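You operate a simulated robot arm through the tools that you are given. There is no shell and no other tool.

You are at the controls of a simulated robot arm. One attempt, no reset.

TASK
Tack-test the three units in the cure rack and move the dry one to the green slot.
Fine: press the black-handled pad on each top bead and put it back on the release paper; the soft units stay.

Only the result counts: the job must be done as asked and must still hold three seconds after the hand-in. Knocking over, shifting, dropping, spilling or breaking anything else fails it.

THE ROBOT
A 7-joint arm with a two-finger parallel gripper, fixed in place. Base frame: the origin is at the foot of the arm, x ahead of it, y to its left, z up; the work surface is at about z = 0.882. Lengths are in m, angles in degrees, forces in N, time in s.
With the tool pointing down near the work surface it reaches from about 0.1 to 0.64 m from the base axis. Its first joint turns from -66.0 to 66.0 degrees. Payload 1.57 kg.
The TCP is the grasp point between the finger pads, 0.03 m short of the fingertips. In the tool frame z runs along the fingers and y along their closing line. The gripper opens to 0.08 m. The fingers are 0.017 m wide and 0.012 m thick; the gripper's body (0.04 by 0.082 m) begins 0.08 m behind the TCP.
Orientation is that of the tool frame in the base frame, as a unit quaternion [x, y, z, w]. With the fingers straight down and closing along the base's y, the tool's x points along the base's -x, its y along +y and its z along -z.

THE INTERFACE
- The arm moves only by the tool arm_command. Its argument "series" is a list of rows, each an object (a shift or turn left out is 0, a gripper value left out holds the last) with "xyz": the shift along the base's x, y, z in m, a list of three; "dr": the turn, a rotation vector about the base's x, y, z in degrees, a list of three; "gripper": the finger opening in m, from 0 to 0.08. In form: [{"xyz": [x, y, z], "dr": [rx, ry, rz], "gripper": gripper}, ...]. A call has 1 to 20 rows; each row shifts and turns the commanded pose from where the row before left it. A row lasts 0.2 s, in which the tool goes at most 0.05 m and 8.6 degrees; a call with a longer step from one row to the next is refused whole, and so is a gripper value outside its range. Where a pose cannot be reached the arm comes as near as it can. A force on the tool above 40 N (or 10 N above the force at the start of the call, whichever is more), or a blocked arm, ends the call early, and 0.2 s more pass. The fingers move at their own pace (about 0.072 m/s each) and stop on an object; they squeeze with about 43 N. The grip force told is the motor's: it shows also when the fingers shut on nothing. Time passes only in rows, and 0.2 s behind the last, so rows that do not move let the fingers close. The reply holds the time, the measured pose of the TCP, the force on the tool along the base axes, the opening and the grip force, in the units named above and with some noise, with the torque about the TCP (base axes, N m) and any sound that the robot's microphone picked up.
- Cameras (640 x 400 px; columns grow to the right, rows downward): "scene" is fixed at [0.0504, 0.423, 1.4352]; the picture's right is [-0.84, -0.54, 0.00], its down [-0.25, 0.40, -0.88] and it looks along [0.47, -0.74, -0.47] (base axes); focal length 323 px, centre (320, 200). "wrist" rides on the gripper at [0.072, -0.007, -0.122] in the tool frame; the picture's right is [0.09, 1.00, 0.00], its down [-0.84, 0.08, -0.54] and it looks along [-0.54, 0.05, 0.84] (tool axes); focal length 238 px, centre (320, 200).
- get_image(camera): a new picture of that camera. The clock stands still meanwhile.
- locate(camera, pixels): there is no depth. For up to 12 entries [column, row, z] of the newest picture of that camera ("zoom" is the newest enlarged one), the place [x, y] in the base frame at which the ray of that pixel passes the height z, good to about 0.002 m. The clock stands still meanwhile.
- close_up(camera, box): a new picture of the part [left, top, right, bottom] of that camera's present view, enlarged. The clock stands still meanwhile.
- job_done(): hands the job in; it is judged then, once.

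Leave the gripper open and the arm clear of the work at the hand-in unless told otherwise.

The tools are called after "Call:" as name(argument=value, ...) on one line, values as JSON. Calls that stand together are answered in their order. arm_command: Moves the arm, as the interface text tells. Its arguments: {"type":"object","properties":{"series":{"type":"array","items":{"type":"object","properties":{"xyz":{"type":"array","items":{"type":"number"}},"dr":{"type":"array","items":{"type":"number"}},"gripper":{"type":"number"}}}}},"required":["series"]} The other tools are called the same way: get_image (camera) takes a picture; locate (camera, pixels) gives the place at which the rays of pixels pass given heights; close_up (camera, box) takes an enlarged picture of a part of a camera's view; job_done () hands the job in.

At the start:

```text
time: 0.0
eef_pos: [0.3137, 0.0408, 1.3012]
tcp_rot: [0.0, 1.0, 0.001, 0.0]
force: [-0.8, -0.3, -0.2]
wrist_torque: [0.01, 0.0, -0.01]
grip_width: 0.0798
grip_force: 0.0
```

scene: 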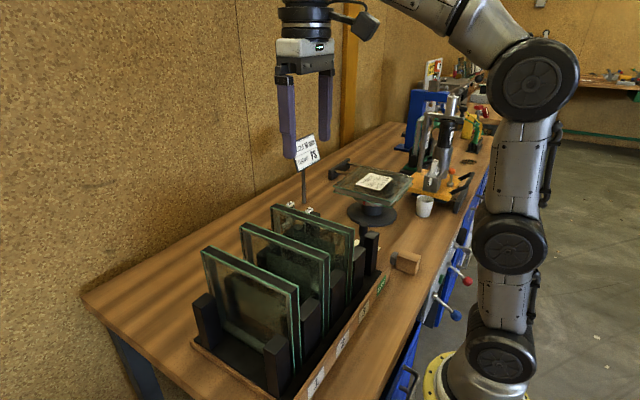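
wrist: 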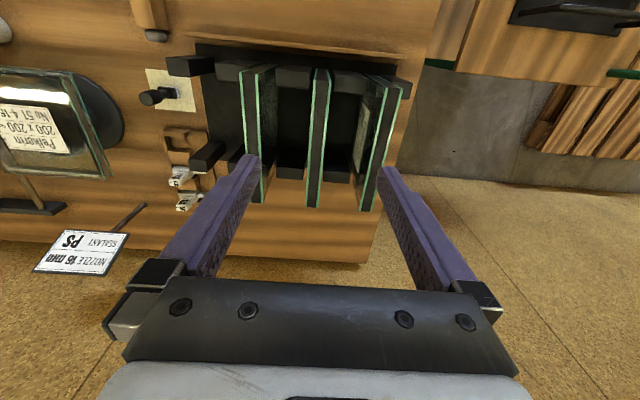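

I see a rack with three glass units, a turntable with a glass piece, and, in the wrist view, a black-handled item on a pale paper near (165,92). I'll take enlarged pictures to inspect the rack, the pad and the green slot.

Call:
close_up(camera="scene", box=[180, 180, 420, 400])

Call:
close_up(camera="wrist", box=[130, 30, 430, 230])

Call:
close_up(camera="scene", box=[260, 60, 520, 240])

```text
1.82 times, centred on (300, 290) of scene
```

zoom: 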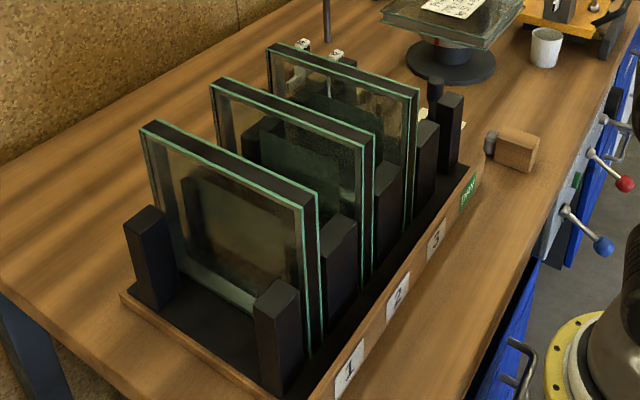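

```text
2.00 times, centred on (280, 130) of wrist
```

zoom: 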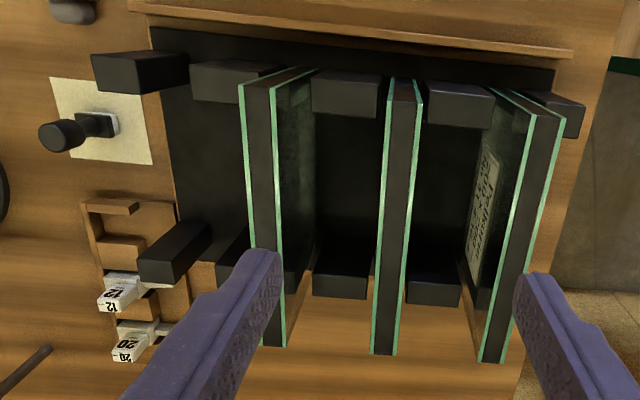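

```text
2.22 times, centred on (390, 150) of scene
```

zoom: 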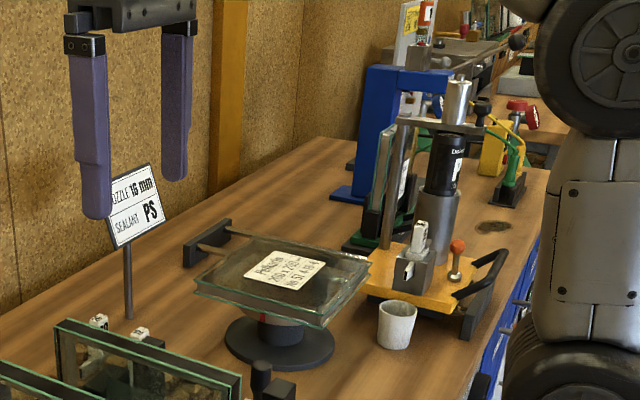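

The rack has five post pairs, giving four slots. Units stand in 1, 2 and 3, and the green "DRY" label marks the slot at the far end. The pad lies on the paper near wrist (150–180, 95). I'll measure the main points in both views.

Call:
locate(camera="wrist", pixels=[[146, 69, 0.882], [193, 73, 0.882], [204, 112, 0.882], [155, 108, 0.882], [150, 97, 0.9], [150, 97, 0.93], [180, 92, 0.9], [180, 92, 0.882]])

Call:
locate(camera="scene", pixels=[[205, 248, 1.05], [297, 290, 1.05], [205, 248, 1.08], [297, 290, 1.08], [205, 248, 1.1], [297, 290, 1.1], [243, 225, 1.08], [327, 258, 1.08], [274, 206, 1.08], [352, 230, 1.08]])

Call:
close_up(camera="wrist", box=[130, 50, 290, 150])

Call:
close_up(camera="scene", box=[320, 200, 440, 290])

```text
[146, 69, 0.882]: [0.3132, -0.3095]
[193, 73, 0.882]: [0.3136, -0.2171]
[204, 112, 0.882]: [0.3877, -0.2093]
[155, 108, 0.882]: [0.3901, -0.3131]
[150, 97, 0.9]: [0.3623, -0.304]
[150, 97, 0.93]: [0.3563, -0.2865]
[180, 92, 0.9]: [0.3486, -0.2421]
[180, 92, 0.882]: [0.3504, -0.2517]
```

```text
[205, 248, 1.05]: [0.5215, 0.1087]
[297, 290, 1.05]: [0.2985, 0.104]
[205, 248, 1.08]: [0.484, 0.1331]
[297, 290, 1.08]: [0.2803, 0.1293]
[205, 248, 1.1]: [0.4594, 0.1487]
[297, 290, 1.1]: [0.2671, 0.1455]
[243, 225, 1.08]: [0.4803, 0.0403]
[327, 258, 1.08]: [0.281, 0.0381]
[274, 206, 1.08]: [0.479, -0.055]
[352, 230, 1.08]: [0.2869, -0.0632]
```

```text
4.00 times, centred on (210, 100) of wrist
```

zoom: 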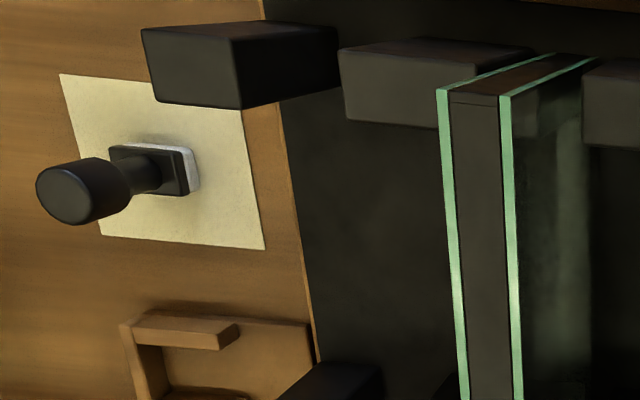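

```text
4.44 times, centred on (380, 245) of scene
```

zoom: 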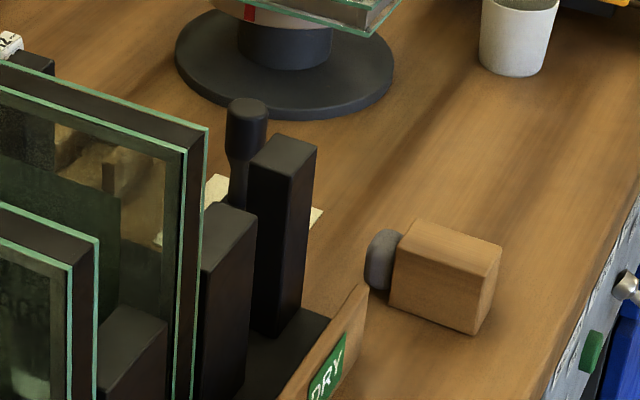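

The pad is a vertical black handle with a square base and a white pad underneath, standing on pale paper. I'll get heights by matching both cameras for the handle top and the units' top edges.

Call:
locate(camera="scene", pixels=[[363.6, 224.3, 0.93], [363.6, 224.3, 0.95], [363.6, 224.3, 0.97], [363.6, 224.3, 0.99], [353, 230, 1.04], [353, 230, 1.06], [353, 230, 1.08], [353, 230, 1.1]])

Call:
locate(camera="wrist", pixels=[[149.5, 98.7, 0.93], [149.5, 98.7, 0.95], [149.5, 98.7, 0.97], [149.5, 98.7, 0.99], [240, 72.5, 1.04], [240, 72.5, 1.08], [256, 74, 1.04], [256, 74, 1.08], [167.5, 92.5, 0.89], [167.5, 92.5, 0.9], [252.5, 202.5, 1.08], [252.5, 202.5, 1.04]])

```text
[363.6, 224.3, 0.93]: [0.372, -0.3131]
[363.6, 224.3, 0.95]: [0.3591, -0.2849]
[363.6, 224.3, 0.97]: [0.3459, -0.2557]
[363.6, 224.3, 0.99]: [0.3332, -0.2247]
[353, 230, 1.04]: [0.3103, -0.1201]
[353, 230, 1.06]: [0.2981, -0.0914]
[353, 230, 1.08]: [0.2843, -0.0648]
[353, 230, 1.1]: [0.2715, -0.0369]
```

```text
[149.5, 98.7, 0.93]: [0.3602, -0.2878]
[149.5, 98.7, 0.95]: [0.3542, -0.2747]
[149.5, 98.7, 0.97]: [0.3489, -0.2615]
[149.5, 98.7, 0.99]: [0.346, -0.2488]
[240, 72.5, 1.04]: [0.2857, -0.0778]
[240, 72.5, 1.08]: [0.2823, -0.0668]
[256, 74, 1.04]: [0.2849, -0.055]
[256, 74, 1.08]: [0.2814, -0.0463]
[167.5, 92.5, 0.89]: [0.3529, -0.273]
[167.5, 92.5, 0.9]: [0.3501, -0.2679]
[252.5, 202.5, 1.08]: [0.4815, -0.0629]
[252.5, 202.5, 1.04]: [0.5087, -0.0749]
```

The handle top is near (0.349, -0.263) at z≈0.966, and the unit tops are near z≈1.08. I'll move the open gripper high over the pad at z≈1.25 for a better view, staying above everything.

Call:
arm_command(series=[{"xyz": [0.0036, -0.0306, 0], "gripper": 0.08}, {"xyz": [0.0036, -0.0306, 0]}, {"xyz": [0.0036, -0.0306, 0]}, {"xyz": [0.0036, -0.0306, 0]}, {"xyz": [0.0036, -0.0306, 0]}, {"xyz": [0.0036, -0.0306, 0]}, {"xyz": [0.0036, -0.0306, 0]}, {"xyz": [0.0036, -0.0306, 0]}, {"xyz": [0.0036, -0.0306, 0]}, {"xyz": [0.0036, -0.0306, 0]}, {"xyz": [0, 0, -0.025]}, {"xyz": [0, 0, -0.025]}, {"xyz": [0, 0, 0]}])

Call:
get_image(camera="wrist")

Call:
get_image(camera="scene")

```text
time: 2.8
eef_pos: [0.3429, -0.2593, 1.2215]
tcp_rot: [0.0, 1.0, 0.0, 0.0]
force: [0.6, -0.3, 0.4]
wrist_torque: [0.0, 0.01, -0.01]
grip_width: 0.0801
grip_force: 0.0
out of reach, approached as far as the arm can: row 7, 8, 9, 10
```

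```text
taken
```

wrist: 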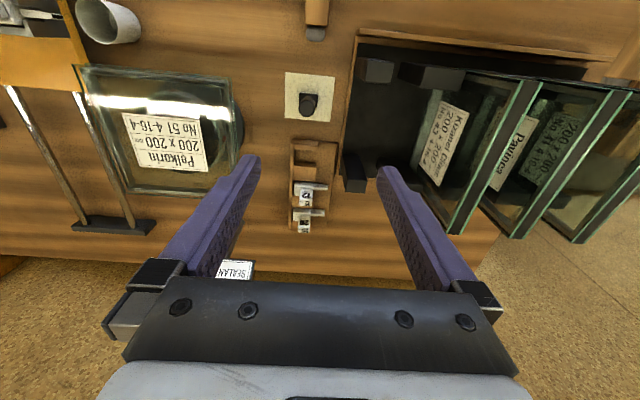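

```text
taken
```

scene: 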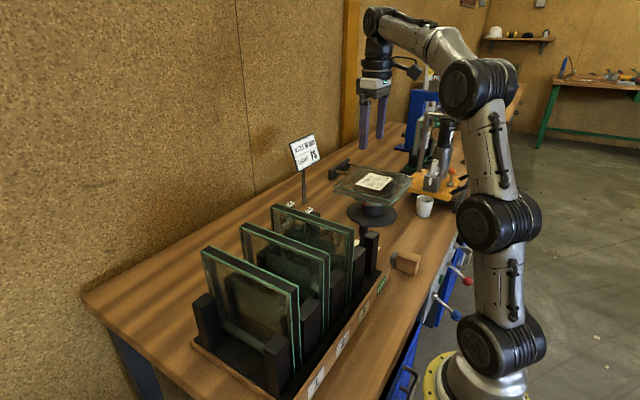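

Some rows were out of reach at that height, but the TCP is now at (0.343, -0.259, 1.222), almost above the pad, which shows at (308,103). I'll enlarge it and measure the surroundings.

Call:
close_up(camera="wrist", box=[260, 60, 360, 122])

Call:
locate(camera="wrist", pixels=[[286, 72, 0.882], [334, 76, 0.882], [330, 122, 0.882], [285, 120, 0.882], [308, 103, 0.966], [345, 172, 1.0], [362, 75, 1.0], [240, 100, 1.0], [165, 195, 1.0], [235, 270, 1.05], [356, 150, 0.9], [316, 185, 0.92]])

Call:
close_up(camera="wrist", box=[340, 20, 640, 250])

```text
6.40 times, centred on (310, 91) of wrist
```

zoom: 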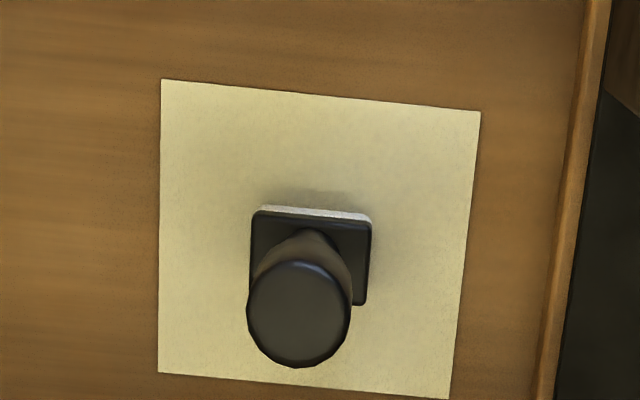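

```text
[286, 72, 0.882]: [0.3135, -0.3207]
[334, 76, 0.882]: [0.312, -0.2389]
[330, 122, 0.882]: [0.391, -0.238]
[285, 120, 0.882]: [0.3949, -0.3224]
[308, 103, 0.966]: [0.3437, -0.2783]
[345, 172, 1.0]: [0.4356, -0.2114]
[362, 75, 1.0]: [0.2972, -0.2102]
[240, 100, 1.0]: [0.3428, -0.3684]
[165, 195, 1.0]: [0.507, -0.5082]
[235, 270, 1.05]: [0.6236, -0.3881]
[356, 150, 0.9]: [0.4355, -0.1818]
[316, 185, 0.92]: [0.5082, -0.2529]
```

```text
1.74 times, centred on (490, 135) of wrist
```

zoom: 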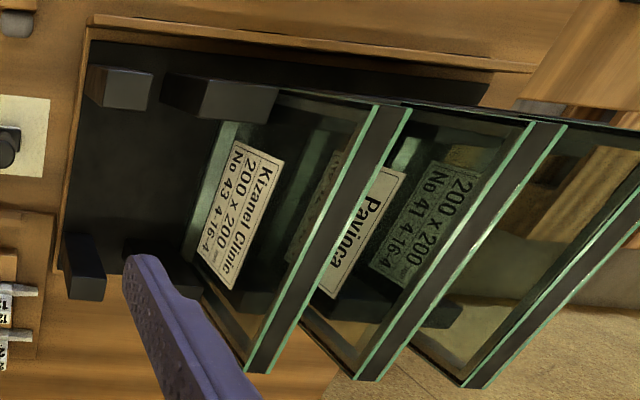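

The paper's centre comes out near (0.353, -0.280). I'll refine the handle top and base positions using the exact pixels from the enlargement, and cross-check with the scene camera.

Call:
locate(camera="wrist", pixels=[[306.7, 108.7, 0.95], [306.7, 108.7, 0.96], [306.7, 108.7, 0.97], [306.7, 108.7, 0.98], [308.5, 100, 0.89], [308.5, 100, 0.9], [299.4, 92.5, 0.892], [317.8, 93.3, 0.892], [317, 106.5, 0.9]])

Call:
close_up(camera="scene", box=[330, 205, 410, 255])

Call:
locate(camera="scene", pixels=[[380.5, 247.3, 0.882], [363.6, 224.3, 0.96], [363.6, 224.3, 0.97], [363.6, 224.3, 0.98]])

```text
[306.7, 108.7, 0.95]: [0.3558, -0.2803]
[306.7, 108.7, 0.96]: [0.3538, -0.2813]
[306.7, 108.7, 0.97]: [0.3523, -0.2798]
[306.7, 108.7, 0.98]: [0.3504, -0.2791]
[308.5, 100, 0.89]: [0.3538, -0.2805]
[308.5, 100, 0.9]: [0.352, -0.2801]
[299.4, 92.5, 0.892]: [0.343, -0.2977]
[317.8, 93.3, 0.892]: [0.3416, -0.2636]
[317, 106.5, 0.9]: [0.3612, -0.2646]
```

```text
8.00 times, centred on (370, 230) of scene
```

zoom: 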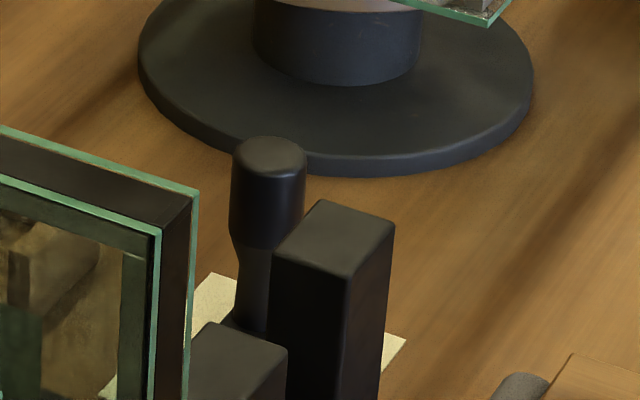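

```text
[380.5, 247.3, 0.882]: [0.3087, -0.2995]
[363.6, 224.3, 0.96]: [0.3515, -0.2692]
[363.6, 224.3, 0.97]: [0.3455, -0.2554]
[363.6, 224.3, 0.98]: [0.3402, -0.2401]
```

The views agree on the handle: top at (0.354, -0.280, z≈0.953), knob about 25 mm wide, base top near z≈0.90. I'll go down part way, to about z≈1.03, and check the measured pose.

Call:
arm_command(series=[{"xyz": [0.002, -0.008, -0.04]}, {"xyz": [0.002, -0.007, -0.04]}, {"xyz": [0, 0, -0.04]}, {"xyz": [0, 0, -0.03]}, {"xyz": [0, 0, -0.02]}, {"xyz": [0, 0, 0]}, {"xyz": [0, 0, 0]}])

Call:
get_image(camera="wrist")

```text
time: 4.4
eef_pos: [0.3441, -0.2743, 1.0533]
tcp_rot: [-0.001, 1.0, -0.001, 0.0]
force: [0.2, 0.0, -0.7]
wrist_torque: [0.01, -0.03, 0.0]
grip_width: 0.0802
grip_force: 0.0
```

```text
taken
```

wrist: 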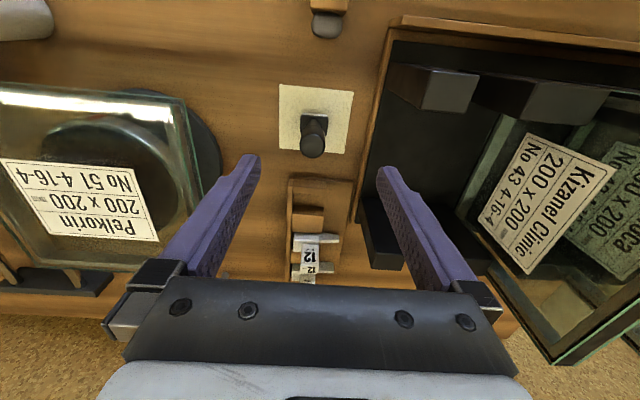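

The TCP is at (0.344, -0.274, 1.053) and the handle top shows at about (312,146). I'll enlarge it and measure again from here.

Call:
close_up(camera="wrist", box=[260, 70, 372, 170])

Call:
locate(camera="wrist", pixels=[[312, 146, 0.95], [312, 146, 0.96], [280, 84, 0.882], [353, 90, 0.882], [344, 153, 0.882], [279, 148, 0.882], [403, 255, 0.98], [188, 108, 1.0], [206, 230, 1.0]])

```text
4.00 times, centred on (316, 120) of wrist
```

zoom: 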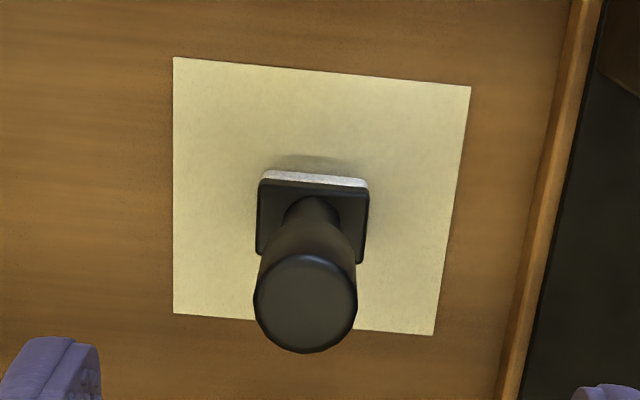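

```text
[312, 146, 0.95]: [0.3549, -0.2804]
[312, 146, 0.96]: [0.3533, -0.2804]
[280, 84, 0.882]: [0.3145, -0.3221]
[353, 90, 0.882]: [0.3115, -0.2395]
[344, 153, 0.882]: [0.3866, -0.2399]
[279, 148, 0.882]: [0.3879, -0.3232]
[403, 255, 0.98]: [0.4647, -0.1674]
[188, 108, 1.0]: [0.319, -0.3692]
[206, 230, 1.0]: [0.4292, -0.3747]
```

The handle centre is confirmed at (0.3545, -0.280). I'll shift +0.010 in x and -0.006 in y, then lower to about z≈0.94 with the gripper still open.

Call:
arm_command(series=[{"xyz": [0.005, -0.003, -0.01]}, {"xyz": [0.0055, -0.0027, -0.01]}, {"xyz": [0, 0, -0.02]}, {"xyz": [0, 0, -0.02]}, {"xyz": [0, 0, -0.02]}, {"xyz": [0, 0, -0.02]}, {"xyz": [0, 0, 0]}, {"xyz": [0, 0, 0]}])

Call:
close_up(camera="wrist", box=[160, 90, 480, 290])

Call:
close_up(camera="scene", box=[320, 150, 440, 250])

```text
time: 6.2
eef_pos: [0.3551, -0.2795, 0.953]
tcp_rot: [0.0, 1.0, -0.001, 0.0]
force: [0.1, -0.9, 0.3]
wrist_torque: [0.01, 0.02, 0.02]
grip_width: 0.0801
grip_force: 0.1
```

```text
2.00 times, centred on (320, 190) of wrist
```

zoom: 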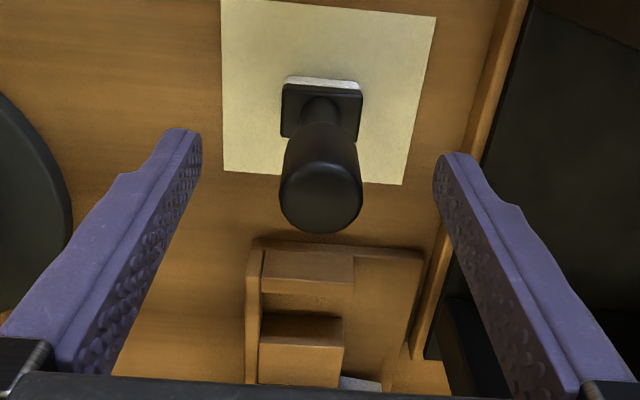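

```text
4.00 times, centred on (380, 200) of scene
```

zoom: 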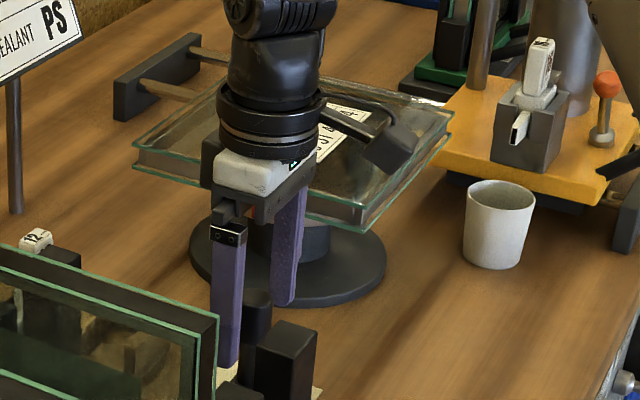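

The knob top lies right at the TCP, between the fingers, which confirms z≈0.953. I'll lower 17 mm so the fingers hold the thick knob, then close.

Call:
arm_command(series=[{"xyz": [0, -0.0003, -0.009]}, {"xyz": [0, 0, -0.008]}, {"xyz": [0, 0, 0]}, {"xyz": [0, 0, 0]}, {"gripper": 0.04}, {"gripper": 0.03}, {"gripper": 0.02}, {"gripper": 0.01}, {"gripper": 0.01}, {"gripper": 0.01}])

Call:
close_up(camera="wrist", box=[160, 90, 480, 290])

```text
time: 8.4
eef_pos: [0.3553, -0.2804, 0.9365]
tcp_rot: [-0.001, 1.0, 0.0, 0.0]
force: [-0.5, 0.5, -0.1]
wrist_torque: [0.02, 0.02, 0.0]
grip_width: 0.0247
grip_force: 36.6
```

```text
2.00 times, centred on (320, 190) of wrist
```

zoom: 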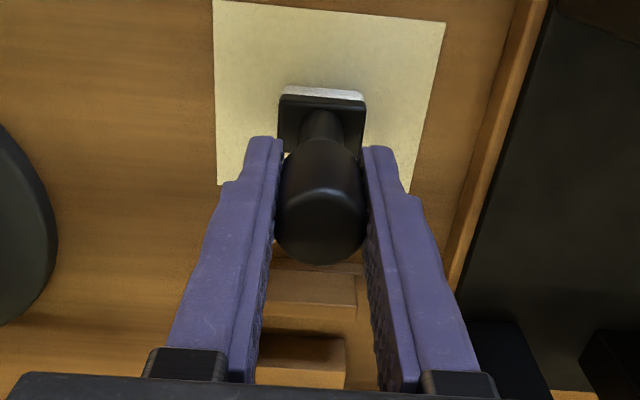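

The knob is held (width 0.0247, 36.6 N) with the grip at (0.3553, -0.2804, 0.9365), which I'll use for putting it back. Now I'll lift straight up to z≈1.18.

Call:
arm_command(series=[{"xyz": [0, 0, 0.005]}, {"xyz": [0, 0, 0.01]}, {"xyz": [0, 0, 0.02]}, {"xyz": [0, 0, 0.03]}, {"xyz": [0, 0, 0.03]}, {"xyz": [0, 0, 0.03]}, {"xyz": [0, 0, 0.03]}, {"xyz": [0, 0, 0.03]}, {"xyz": [0, 0, 0.03]}, {"xyz": [0, 0, 0.03]}, {"xyz": [0, 0, 0]}, {"xyz": [0, 0, 0]}])

Call:
get_image(camera="wrist")

Call:
get_image(camera="scene")

```text
time: 11.0
eef_pos: [0.3527, -0.2798, 1.1807]
tcp_rot: [0.0, 1.0, 0.0, 0.0]
force: [-0.2, -0.3, -1.0]
wrist_torque: [-0.01, -0.01, -0.01]
grip_width: 0.0244
grip_force: 36.1
```

```text
taken
```

wrist: 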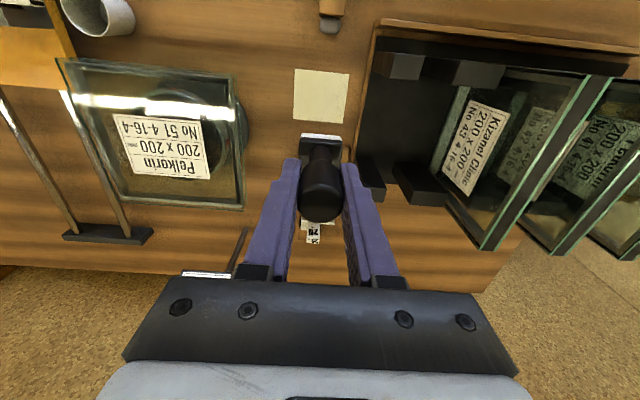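

```text
taken
```

scene: 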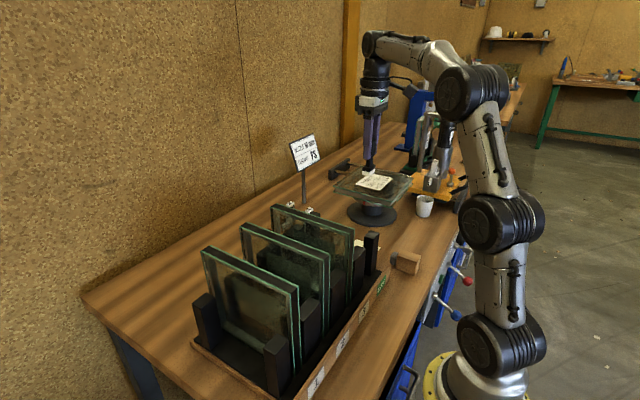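

The pad hangs straight from the fingers and the paper stayed on the bench. I'll move along +y above unit 3, around (0.375, -0.056), at the same height, with the pad bottom about 45 mm above the glass.

Call:
arm_command(series=[{"xyz": [0.002, 0.025, 0]}, {"xyz": [0.0025, 0.025, 0]}, {"xyz": [0.0025, 0.025, 0]}, {"xyz": [0.0025, 0.025, 0]}, {"xyz": [0.0025, 0.025, 0]}, {"xyz": [0.0025, 0.025, 0]}, {"xyz": [0.0025, 0.025, 0]}, {"xyz": [0.0025, 0.025, 0]}, {"xyz": [0.0025, 0.024, 0]}, {"xyz": [0, 0, 0]}, {"xyz": [0, 0, 0]}])

Call:
get_image(camera="wrist")

Call:
close_up(camera="scene", box=[200, 120, 400, 290])

```text
time: 13.4
eef_pos: [0.3781, -0.0574, 1.1799]
tcp_rot: [0.0, 1.0, 0.0, -0.001]
force: [-0.5, 0.1, -0.7]
wrist_torque: [0.01, 0.01, 0.01]
grip_width: 0.0244
grip_force: 36.1
```

```text
taken
```

wrist: 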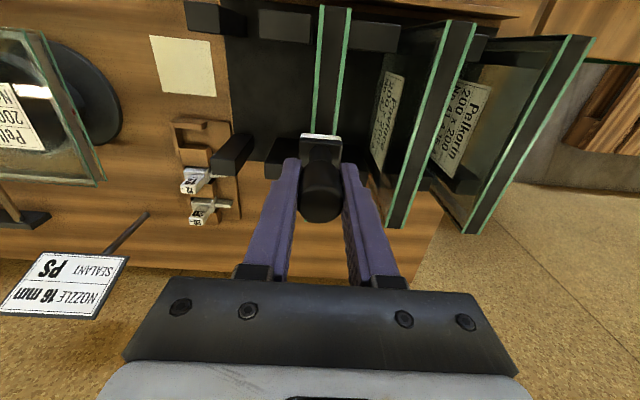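

```text
2.35 times, centred on (300, 205) of scene
```

zoom: 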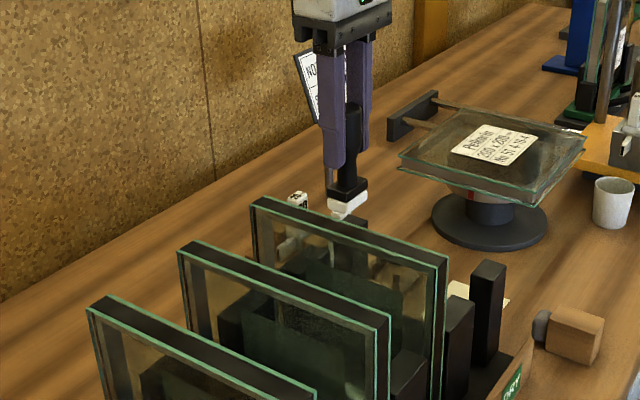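

The pad hangs above unit 3's top edge. I'll enlarge the wrist view to find the centre line of each bead.

Call:
close_up(camera="wrist", box=[280, 0, 600, 200])

Call:
close_up(camera="wrist", box=[280, 0, 440, 150])

```text
2.00 times, centred on (440, 100) of wrist
```

zoom: 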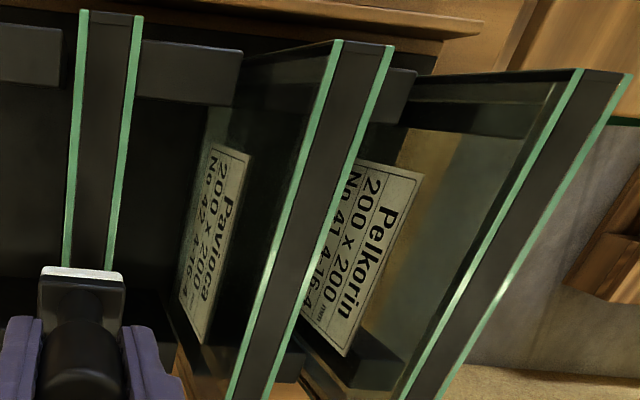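

```text
2.67 times, centred on (360, 75) of wrist
```

zoom: 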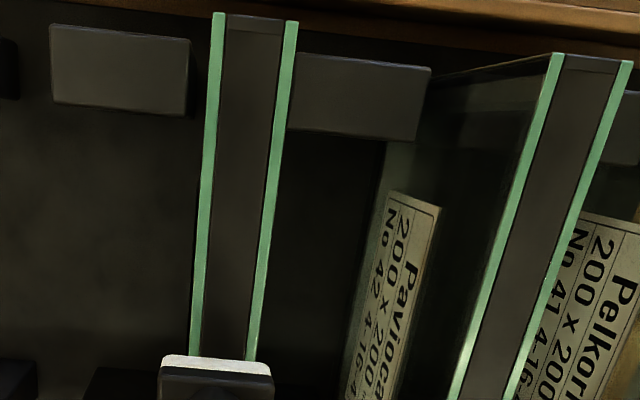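

I'll locate the bead edges of units 3 and 2 in the newest enlargement, and unit 1 in the full wrist picture, at about z=1.08.

Call:
locate(camera="zoom", pixels=[[212, 12, 1.08], [298, 20, 1.08], [203, 200, 1.08], [277, 200, 1.08], [212, 12, 1.09], [298, 20, 1.09], [553, 52, 1.08], [632, 60, 1.08], [553, 52, 1.09], [632, 60, 1.09], [470, 350, 1.08], [538, 350, 1.08]])

Call:
locate(camera="wrist", pixels=[[570, 35, 1.08], [596, 37.5, 1.08], [570, 35, 1.09], [596, 37.5, 1.09], [463, 232, 1.08], [480, 232, 1.08], [388, 226, 1.08], [406, 227, 1.08]])

Call:
locate(camera="scene", pixels=[[353, 230, 1.085], [353, 230, 1.09]])

```text
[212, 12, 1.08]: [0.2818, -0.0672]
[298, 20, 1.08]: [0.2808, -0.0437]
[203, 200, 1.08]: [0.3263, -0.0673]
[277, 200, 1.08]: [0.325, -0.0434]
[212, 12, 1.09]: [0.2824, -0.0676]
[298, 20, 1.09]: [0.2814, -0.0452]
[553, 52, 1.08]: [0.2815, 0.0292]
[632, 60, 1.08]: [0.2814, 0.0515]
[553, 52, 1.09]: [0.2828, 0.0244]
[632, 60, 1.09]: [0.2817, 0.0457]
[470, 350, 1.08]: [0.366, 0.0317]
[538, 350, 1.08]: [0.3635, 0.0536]
```

```text
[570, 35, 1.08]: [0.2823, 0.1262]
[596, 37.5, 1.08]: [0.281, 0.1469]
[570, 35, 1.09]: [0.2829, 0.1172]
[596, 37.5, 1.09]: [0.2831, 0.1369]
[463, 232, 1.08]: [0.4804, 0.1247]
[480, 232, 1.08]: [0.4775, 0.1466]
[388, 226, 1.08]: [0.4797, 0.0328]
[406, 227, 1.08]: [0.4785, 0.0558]
```

```text
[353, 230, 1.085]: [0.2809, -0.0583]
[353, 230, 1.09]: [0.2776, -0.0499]
```

Bead centre lines: unit 3 y≈-0.0555, unit 2 y≈0.041, unit 1 y≈0.136, giving a pitch of 0.096 and the DRY slot at about y≈-0.1515. The units span x 0.281–0.481. I'll centre over unit 3 and lower to z≈1.143, just above expected contact near 1.134.

Call:
arm_command(series=[{"xyz": [0.002, 0.002, -0.01]}, {"xyz": [0, 0, -0.01]}, {"xyz": [0, 0, -0.01]}, {"xyz": [0, 0, -0.007]}, {"xyz": [0, 0, 0]}, {"xyz": [0, 0, 0]}])

Call:
close_up(camera="scene", box=[260, 150, 380, 250])

Call:
close_up(camera="wrist", box=[240, 50, 400, 150])

```text
time: 14.8
eef_pos: [0.3778, -0.053, 1.1472]
tcp_rot: [0.001, 1.0, -0.001, 0.003]
force: [3.3, -1.2, 28.1]
wrist_torque: [0.05, -0.12, -0.02]
grip_width: 0.0246
grip_force: 36.2
```

```text
4.00 times, centred on (320, 200) of scene
```

zoom: 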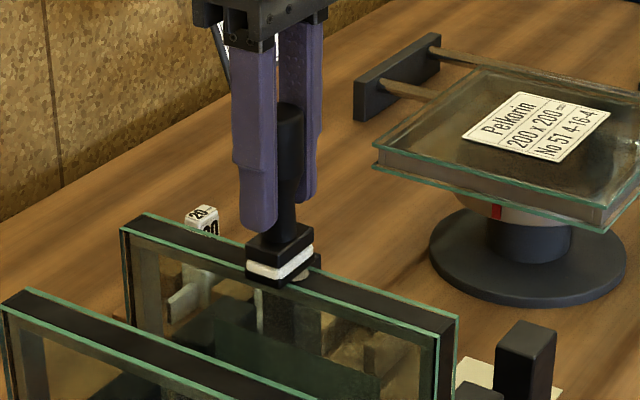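

```text
4.00 times, centred on (320, 100) of wrist
```

zoom: 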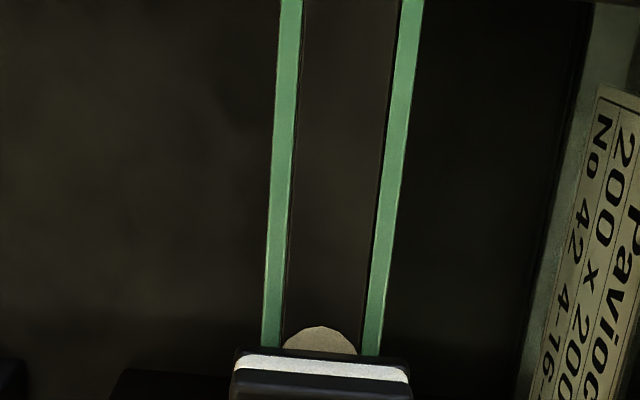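

Contact came earlier than I expected: 28 N pushing up at TCP z=1.147, so the bead top is about z≈1.094. That's more than enough pressure. I'll raise the command gently and read the force at each step, looking for a pull (negative z).

Call:
arm_command(series=[{"xyz": [0, 0, 0.002]}, {"xyz": [0, 0, 0.0015]}])

```text
time: 15.4
eef_pos: [0.3784, -0.0548, 1.1465]
tcp_rot: [0.0, 1.0, 0.0, -0.002]
force: [3.3, 0.2, 6.4]
wrist_torque: [0.05, -0.29, 0.0]
grip_width: 0.0247
grip_force: 36.1
```

The push has fallen to 6.4 N at z=1.1465. I'll keep raising in 1 mm steps and reading.

Call:
arm_command(series=[{"xyz": [0, 0, 0.001]}])

Call:
arm_command(series=[{"xyz": [0, 0, 0.001]}])

Call:
arm_command(series=[{"xyz": [0, 0, 0.001]}])

```text
time: 15.8
eef_pos: [0.3779, -0.0532, 1.1474]
tcp_rot: [0.0, 1.0, 0.001, -0.004]
force: [0.3, 0.7, -1.1]
wrist_torque: [0.02, -0.02, 0.02]
grip_width: 0.0246
grip_force: 36.7
```

```text
time: 16.2
eef_pos: [0.3793, -0.0544, 1.1499]
tcp_rot: [0.0, 1.0, 0.0, -0.001]
force: [-0.1, -0.2, -1.4]
wrist_torque: [0.0, -0.02, -0.02]
grip_width: 0.0243
grip_force: 35.7
```

```text
time: 16.6
eef_pos: [0.3791, -0.0548, 1.1511]
tcp_rot: [0.001, 1.0, 0.0, 0.0]
force: [0.6, -1.0, -0.3]
wrist_torque: [0.0, -0.03, -0.01]
grip_width: 0.0244
grip_force: 35.9
```

The pad came free at about 1.149 with no pull beyond noise (-1.4 N against a baseline of about -0.8 N). I'll look at the bead where it was pressed and at the pad.

Call:
arm_command(series=[{"xyz": [0, 0, 0.01]}, {"xyz": [0, 0, 0.01]}, {"xyz": [0, 0, 0.01]}, {"xyz": [0, 0, 0]}])

Call:
close_up(camera="scene", box=[260, 140, 380, 240])

Call:
close_up(camera="wrist", box=[240, 50, 400, 150])

```text
time: 17.6
eef_pos: [0.3784, -0.054, 1.1803]
tcp_rot: [0.0, 1.0, 0.0, 0.0]
force: [0.1, 0.3, -1.1]
wrist_torque: [0.01, -0.02, -0.02]
grip_width: 0.0244
grip_force: 35.8
```

```text
4.00 times, centred on (320, 190) of scene
```

zoom: 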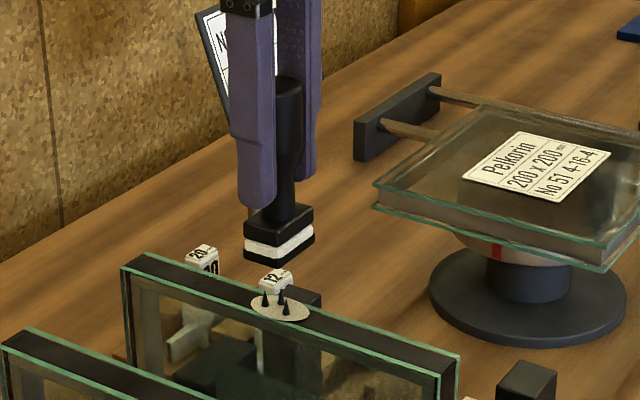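

```text
4.00 times, centred on (320, 100) of wrist
```

zoom: 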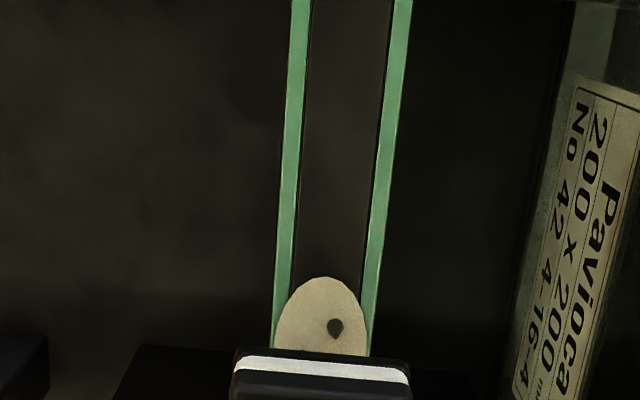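

The pressed spot on unit 3 now shows a pale disc with dark peaks, and the pad's underside looks dark. I'll take a closer look at both.

Call:
close_up(camera="scene", box=[300, 185, 350, 225])

Call:
close_up(camera="wrist", box=[290, 100, 350, 150])

```text
10.00 times, centred on (325, 205) of scene
```

zoom: 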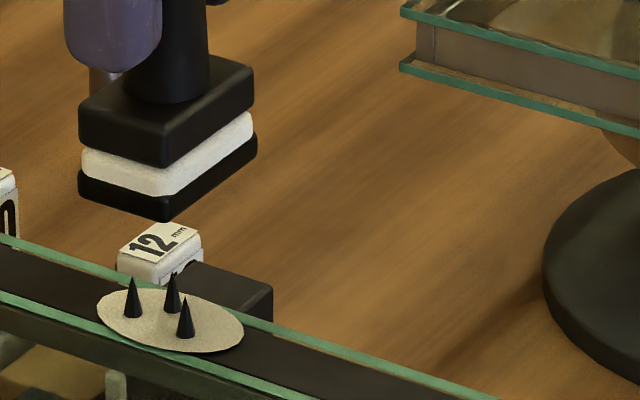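

```text
8.00 times, centred on (320, 125) of wrist
```

zoom: 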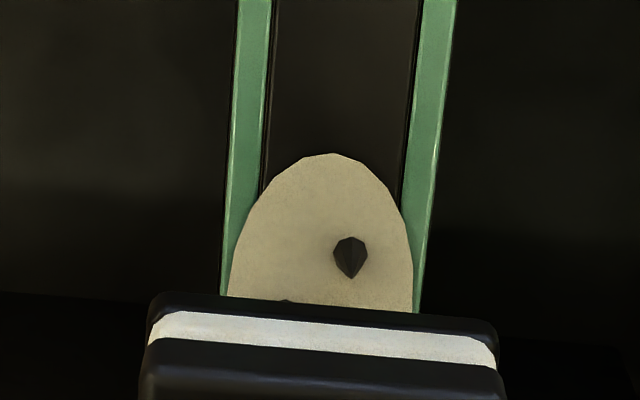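

Unit 3's bead strings: three sharp dark peaks stand on the pressed spot and the pad face picked up sealant, so unit 3 is soft. Next I'll go over unit 2 at the same height and re-measure its bead from directly above.

Call:
arm_command(series=[{"xyz": [0, 0.023, 0]}, {"xyz": [0, 0.023, 0]}, {"xyz": [0, 0.023, 0]}, {"xyz": [0, 0.021, 0]}, {"xyz": [0, 0, 0]}, {"xyz": [0, 0, 0]}])

Call:
close_up(camera="wrist", box=[240, 0, 440, 150])

Call:
get_image(camera="scene")

```text
time: 19.0
eef_pos: [0.3794, 0.0345, 1.1833]
tcp_rot: [0.0, 1.0, 0.0, 0.0]
force: [-0.5, 0.7, -0.3]
wrist_torque: [0.0, 0.03, 0.04]
grip_width: 0.0244
grip_force: 36.5
```

```text
2.67 times, centred on (340, 75) of wrist
```

zoom: 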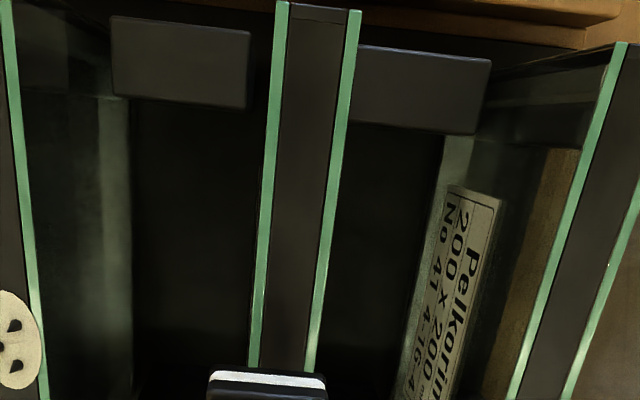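

```text
taken
```

scene: 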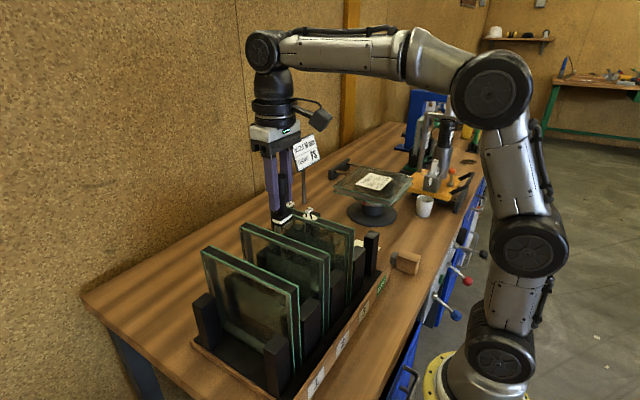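

I'll locate unit 2's edges in this enlargement, and unit 1's left corner, at candidate heights.

Call:
locate(camera="zoom", pixels=[[277, 2, 1.08], [360, 10, 1.08], [277, 2, 1.094], [360, 10, 1.094], [259, 250, 1.08], [327, 250, 1.08], [259, 250, 1.094], [327, 250, 1.094], [617, 43, 1.08], [617, 43, 1.094], [8, 2, 1.08], [8, 2, 1.094]])

Call:
locate(camera="scene", pixels=[[354.7, 229, 1.08], [354.7, 229, 1.087], [354.7, 229, 1.094], [349.4, 234.4, 1.08], [349.4, 234.4, 1.087], [349.4, 234.4, 1.094]])

```text
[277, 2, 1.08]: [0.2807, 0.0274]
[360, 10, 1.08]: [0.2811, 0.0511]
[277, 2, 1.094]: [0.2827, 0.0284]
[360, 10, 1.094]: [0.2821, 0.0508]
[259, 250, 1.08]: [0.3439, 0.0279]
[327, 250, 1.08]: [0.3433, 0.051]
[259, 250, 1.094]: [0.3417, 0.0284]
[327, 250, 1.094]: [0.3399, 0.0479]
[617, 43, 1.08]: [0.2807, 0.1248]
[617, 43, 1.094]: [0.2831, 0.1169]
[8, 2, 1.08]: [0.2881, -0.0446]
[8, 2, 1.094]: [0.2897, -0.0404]
```

```text
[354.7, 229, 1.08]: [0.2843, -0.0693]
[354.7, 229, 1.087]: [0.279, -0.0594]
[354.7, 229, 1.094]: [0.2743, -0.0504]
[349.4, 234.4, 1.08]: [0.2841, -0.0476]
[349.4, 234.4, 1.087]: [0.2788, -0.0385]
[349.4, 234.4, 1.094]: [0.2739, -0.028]
```

The height is now clear: unit tops at z≈1.081, and the bench under the paper at about z≈0.869, which explains why contact came at TCP z≈1.148. Unit 2's bead centre is y≈0.0395. I'll shift 5 mm in y, lower to 1.153, and then step down gently.

Call:
arm_command(series=[{"xyz": [0, 0.005, -0.01]}, {"xyz": [0, 0, -0.01]}, {"xyz": [0, 0, -0.006]}, {"xyz": [0, 0, -0.003]}, {"xyz": [0, 0, 0]}])

```text
time: 20.2
eef_pos: [0.3793, 0.0411, 1.1534]
tcp_rot: [0.001, 1.0, 0.0, 0.0]
force: [-0.2, 0.9, -1.0]
wrist_torque: [-0.01, 0.0, 0.01]
grip_width: 0.0244
grip_force: 35.9
```

No contact yet at 1.1534. I'll step down 2 mm at a time and watch the force.

Call:
arm_command(series=[{"xyz": [0, 0, -0.002]}, {"xyz": [0, 0, -0.002]}])

Call:
arm_command(series=[{"xyz": [0, 0, -0.001]}, {"xyz": [0, 0, -0.001]}])

```text
time: 20.8
eef_pos: [0.3786, 0.0405, 1.1476]
tcp_rot: [0.0, 1.0, -0.001, 0.001]
force: [0.0, 0.4, -0.7]
wrist_torque: [0.0, -0.03, 0.0]
grip_width: 0.0245
grip_force: 36.3
```

```text
time: 21.4
eef_pos: [0.3773, 0.0399, 1.1468]
tcp_rot: [0.0, 1.0, 0.0, 0.001]
force: [-1.3, 0.0, 3.2]
wrist_torque: [0.05, 0.09, 0.01]
grip_width: 0.0243
grip_force: 36.6
```

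Contact started, with 3.2 N at 1.147. I'll press about 3 mm more to reach a similar load as on unit 3.

Call:
arm_command(series=[{"xyz": [0, 0, -0.001]}, {"xyz": [0, 0, -0.001]}, {"xyz": [0, 0, 0]}])

```text
time: 22.2
eef_pos: [0.3791, 0.0413, 1.1448]
tcp_rot: [0.0, 1.0, 0.0, 0.004]
force: [-4.7, -1.8, 26.2]
wrist_torque: [0.06, 0.2, 0.02]
grip_width: 0.0245
grip_force: 36.2
```

The load is 26 N, the same as for unit 3. I'll hold it one beat, then raise in small steps and read each.

Call:
arm_command(series=[{"xyz": [0, 0, 0]}, {"xyz": [0, 0, 0.0015]}, {"xyz": [0, 0, 0.0015]}])

Call:
arm_command(series=[{"xyz": [0, 0, 0.001]}])

Call:
arm_command(series=[{"xyz": [0, 0, 0.001]}])

Call:
arm_command(series=[{"xyz": [0, 0, 0.001]}])

```text
time: 23.0
eef_pos: [0.3787, 0.0404, 1.1457]
tcp_rot: [0.0, 1.0, -0.001, -0.001]
force: [3.7, -1.3, 11.7]
wrist_torque: [0.09, -0.4, -0.03]
grip_width: 0.0247
grip_force: 36.5
```

```text
time: 23.4
eef_pos: [0.3776, 0.0416, 1.1455]
tcp_rot: [0.0, 1.0, 0.0, -0.004]
force: [-0.5, -0.2, -0.6]
wrist_torque: [0.01, 0.03, 0.01]
grip_width: 0.0244
grip_force: 36.3
```

```text
time: 23.8
eef_pos: [0.3774, 0.0424, 1.1472]
tcp_rot: [0.0, 1.0, 0.0, -0.002]
force: [0.1, -0.6, -0.1]
wrist_torque: [-0.02, 0.01, -0.01]
grip_width: 0.0247
grip_force: 36.6
```

```text
time: 24.2
eef_pos: [0.3783, 0.0413, 1.1503]
tcp_rot: [0.0, 1.0, 0.0, 0.0]
force: [0.4, -0.5, -1.3]
wrist_torque: [0.01, 0.02, 0.01]
grip_width: 0.0244
grip_force: 36.7
```

Again there was no clear pull on release. I'll lift to 1.18 and look at the bead spot on unit 2 and at the pad.

Call:
arm_command(series=[{"xyz": [0, 0, 0.01]}, {"xyz": [0, 0, 0.01]}, {"xyz": [0, 0, 0.011]}, {"xyz": [0, 0, 0]}])

Call:
close_up(camera="scene", box=[250, 185, 350, 260])

Call:
close_up(camera="wrist", box=[200, 50, 400, 160])

```text
time: 25.2
eef_pos: [0.3787, 0.0415, 1.1805]
tcp_rot: [0.0, 1.0, 0.0, 0.0]
force: [0.6, 0.2, -0.8]
wrist_torque: [0.01, 0.0, -0.01]
grip_width: 0.0247
grip_force: 36.2
```

```text
5.33 times, centred on (300, 222) of scene
```

zoom: 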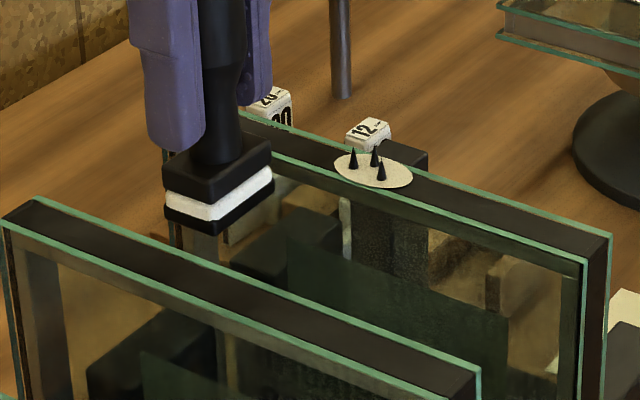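

```text
3.20 times, centred on (300, 105) of wrist
```

zoom: 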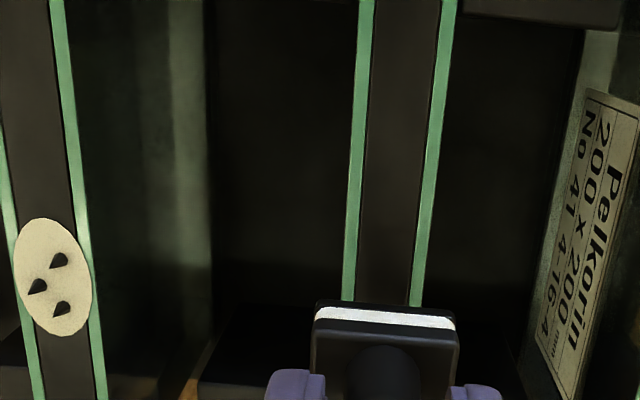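

Unit 2's bead shows no disc and no strings where it was pressed, which suggests it is dry. Unit 3 still shows the three-peaked mark. I'll go over unit 1 at y≈0.136 and measure its bead.

Call:
arm_command(series=[{"xyz": [0, 0.024, 0]}, {"xyz": [0, 0.024, 0]}, {"xyz": [0, 0.024, 0]}, {"xyz": [0, 0.0225, 0]}, {"xyz": [0, 0, 0]}, {"xyz": [0, 0, 0]}])

Call:
close_up(camera="wrist", box=[200, 0, 440, 150])

Call:
close_up(camera="scene", box=[200, 180, 360, 300])

```text
time: 26.6
eef_pos: [0.379, 0.1324, 1.182]
tcp_rot: [0.0, 1.0, 0.001, 0.0]
force: [0.4, 0.2, -1.1]
wrist_torque: [0.02, -0.03, 0.0]
grip_width: 0.0244
grip_force: 36.5
```

```text
2.67 times, centred on (320, 75) of wrist
```

zoom: 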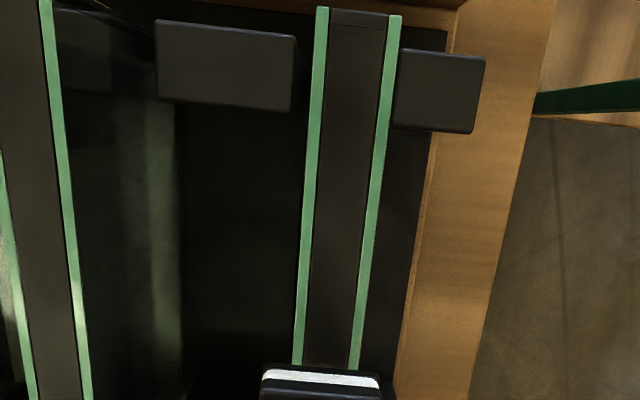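

```text
3.33 times, centred on (280, 240) of scene
```

zoom: 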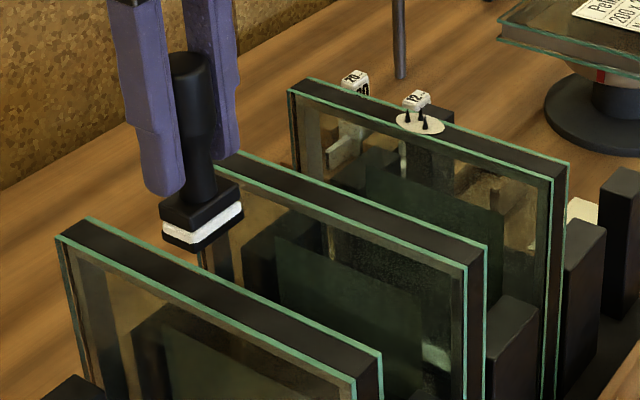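

Unit 2's middle is visible in the scene view and clean. I'll take a fresh wrist picture and locate unit 1's edges.

Call:
get_image(camera="wrist")

Call:
locate(camera="wrist", pixels=[[320.3, 3, 1.081], [351, 5.7, 1.081], [313, 93.7, 1.081], [339, 93.7, 1.081]])

```text
taken
```

wrist: 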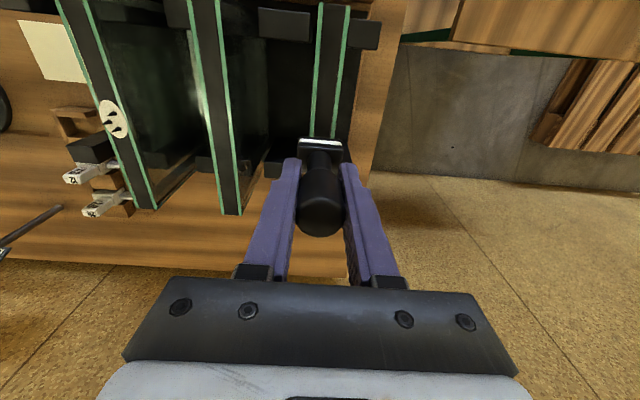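

```text
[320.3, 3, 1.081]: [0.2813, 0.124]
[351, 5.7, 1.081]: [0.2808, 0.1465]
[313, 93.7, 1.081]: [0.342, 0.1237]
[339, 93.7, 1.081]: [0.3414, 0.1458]
```

Unit 2's whole top edge is visible and clean, while unit 3 shows the disc with peaks. Unit 1's bead centre is y≈0.135. I'll shift 1.5 mm and lower to about 1.15.

Call:
arm_command(series=[{"xyz": [0, 0.0015, -0.01]}, {"xyz": [0, 0, -0.01]}, {"xyz": [0, 0, -0.007]}, {"xyz": [0, 0, -0.003]}, {"xyz": [0, 0, 0]}])

Call:
arm_command(series=[{"xyz": [0, 0, -0.002]}, {"xyz": [0, 0, -0.002]}, {"xyz": [0, 0, 0]}])

```text
time: 27.8
eef_pos: [0.3788, 0.1364, 1.1511]
tcp_rot: [0.0, 1.0, 0.0, -0.001]
force: [0.7, 0.0, -1.4]
wrist_torque: [0.01, 0.02, -0.03]
grip_width: 0.0242
grip_force: 36.5
```

```text
time: 28.6
eef_pos: [0.3784, 0.1367, 1.1461]
tcp_rot: [0.0, 1.0, 0.0, 0.0]
force: [0.4, 0.5, -1.0]
wrist_torque: [0.05, -0.04, 0.01]
grip_width: 0.0246
grip_force: 36.1
```

No contact yet at about 1.146. I'll step on down 1 mm at a time.

Call:
arm_command(series=[{"xyz": [0, 0, -0.001]}, {"xyz": [0, 0, 0]}])

Call:
arm_command(series=[{"xyz": [0, 0, -0.001]}, {"xyz": [0, 0, 0]}])

```text
time: 29.2
eef_pos: [0.3783, 0.137, 1.146]
tcp_rot: [0.0, 1.0, 0.0, 0.001]
force: [0.5, -0.3, 3.7]
wrist_torque: [0.0, -0.14, -0.03]
grip_width: 0.0244
grip_force: 36.3
```

```text
time: 29.8
eef_pos: [0.3782, 0.1363, 1.1456]
tcp_rot: [0.0, 1.0, 0.001, 0.001]
force: [-1.8, -0.2, 12.0]
wrist_torque: [0.06, -0.04, -0.01]
grip_width: 0.0243
grip_force: 36.5
```

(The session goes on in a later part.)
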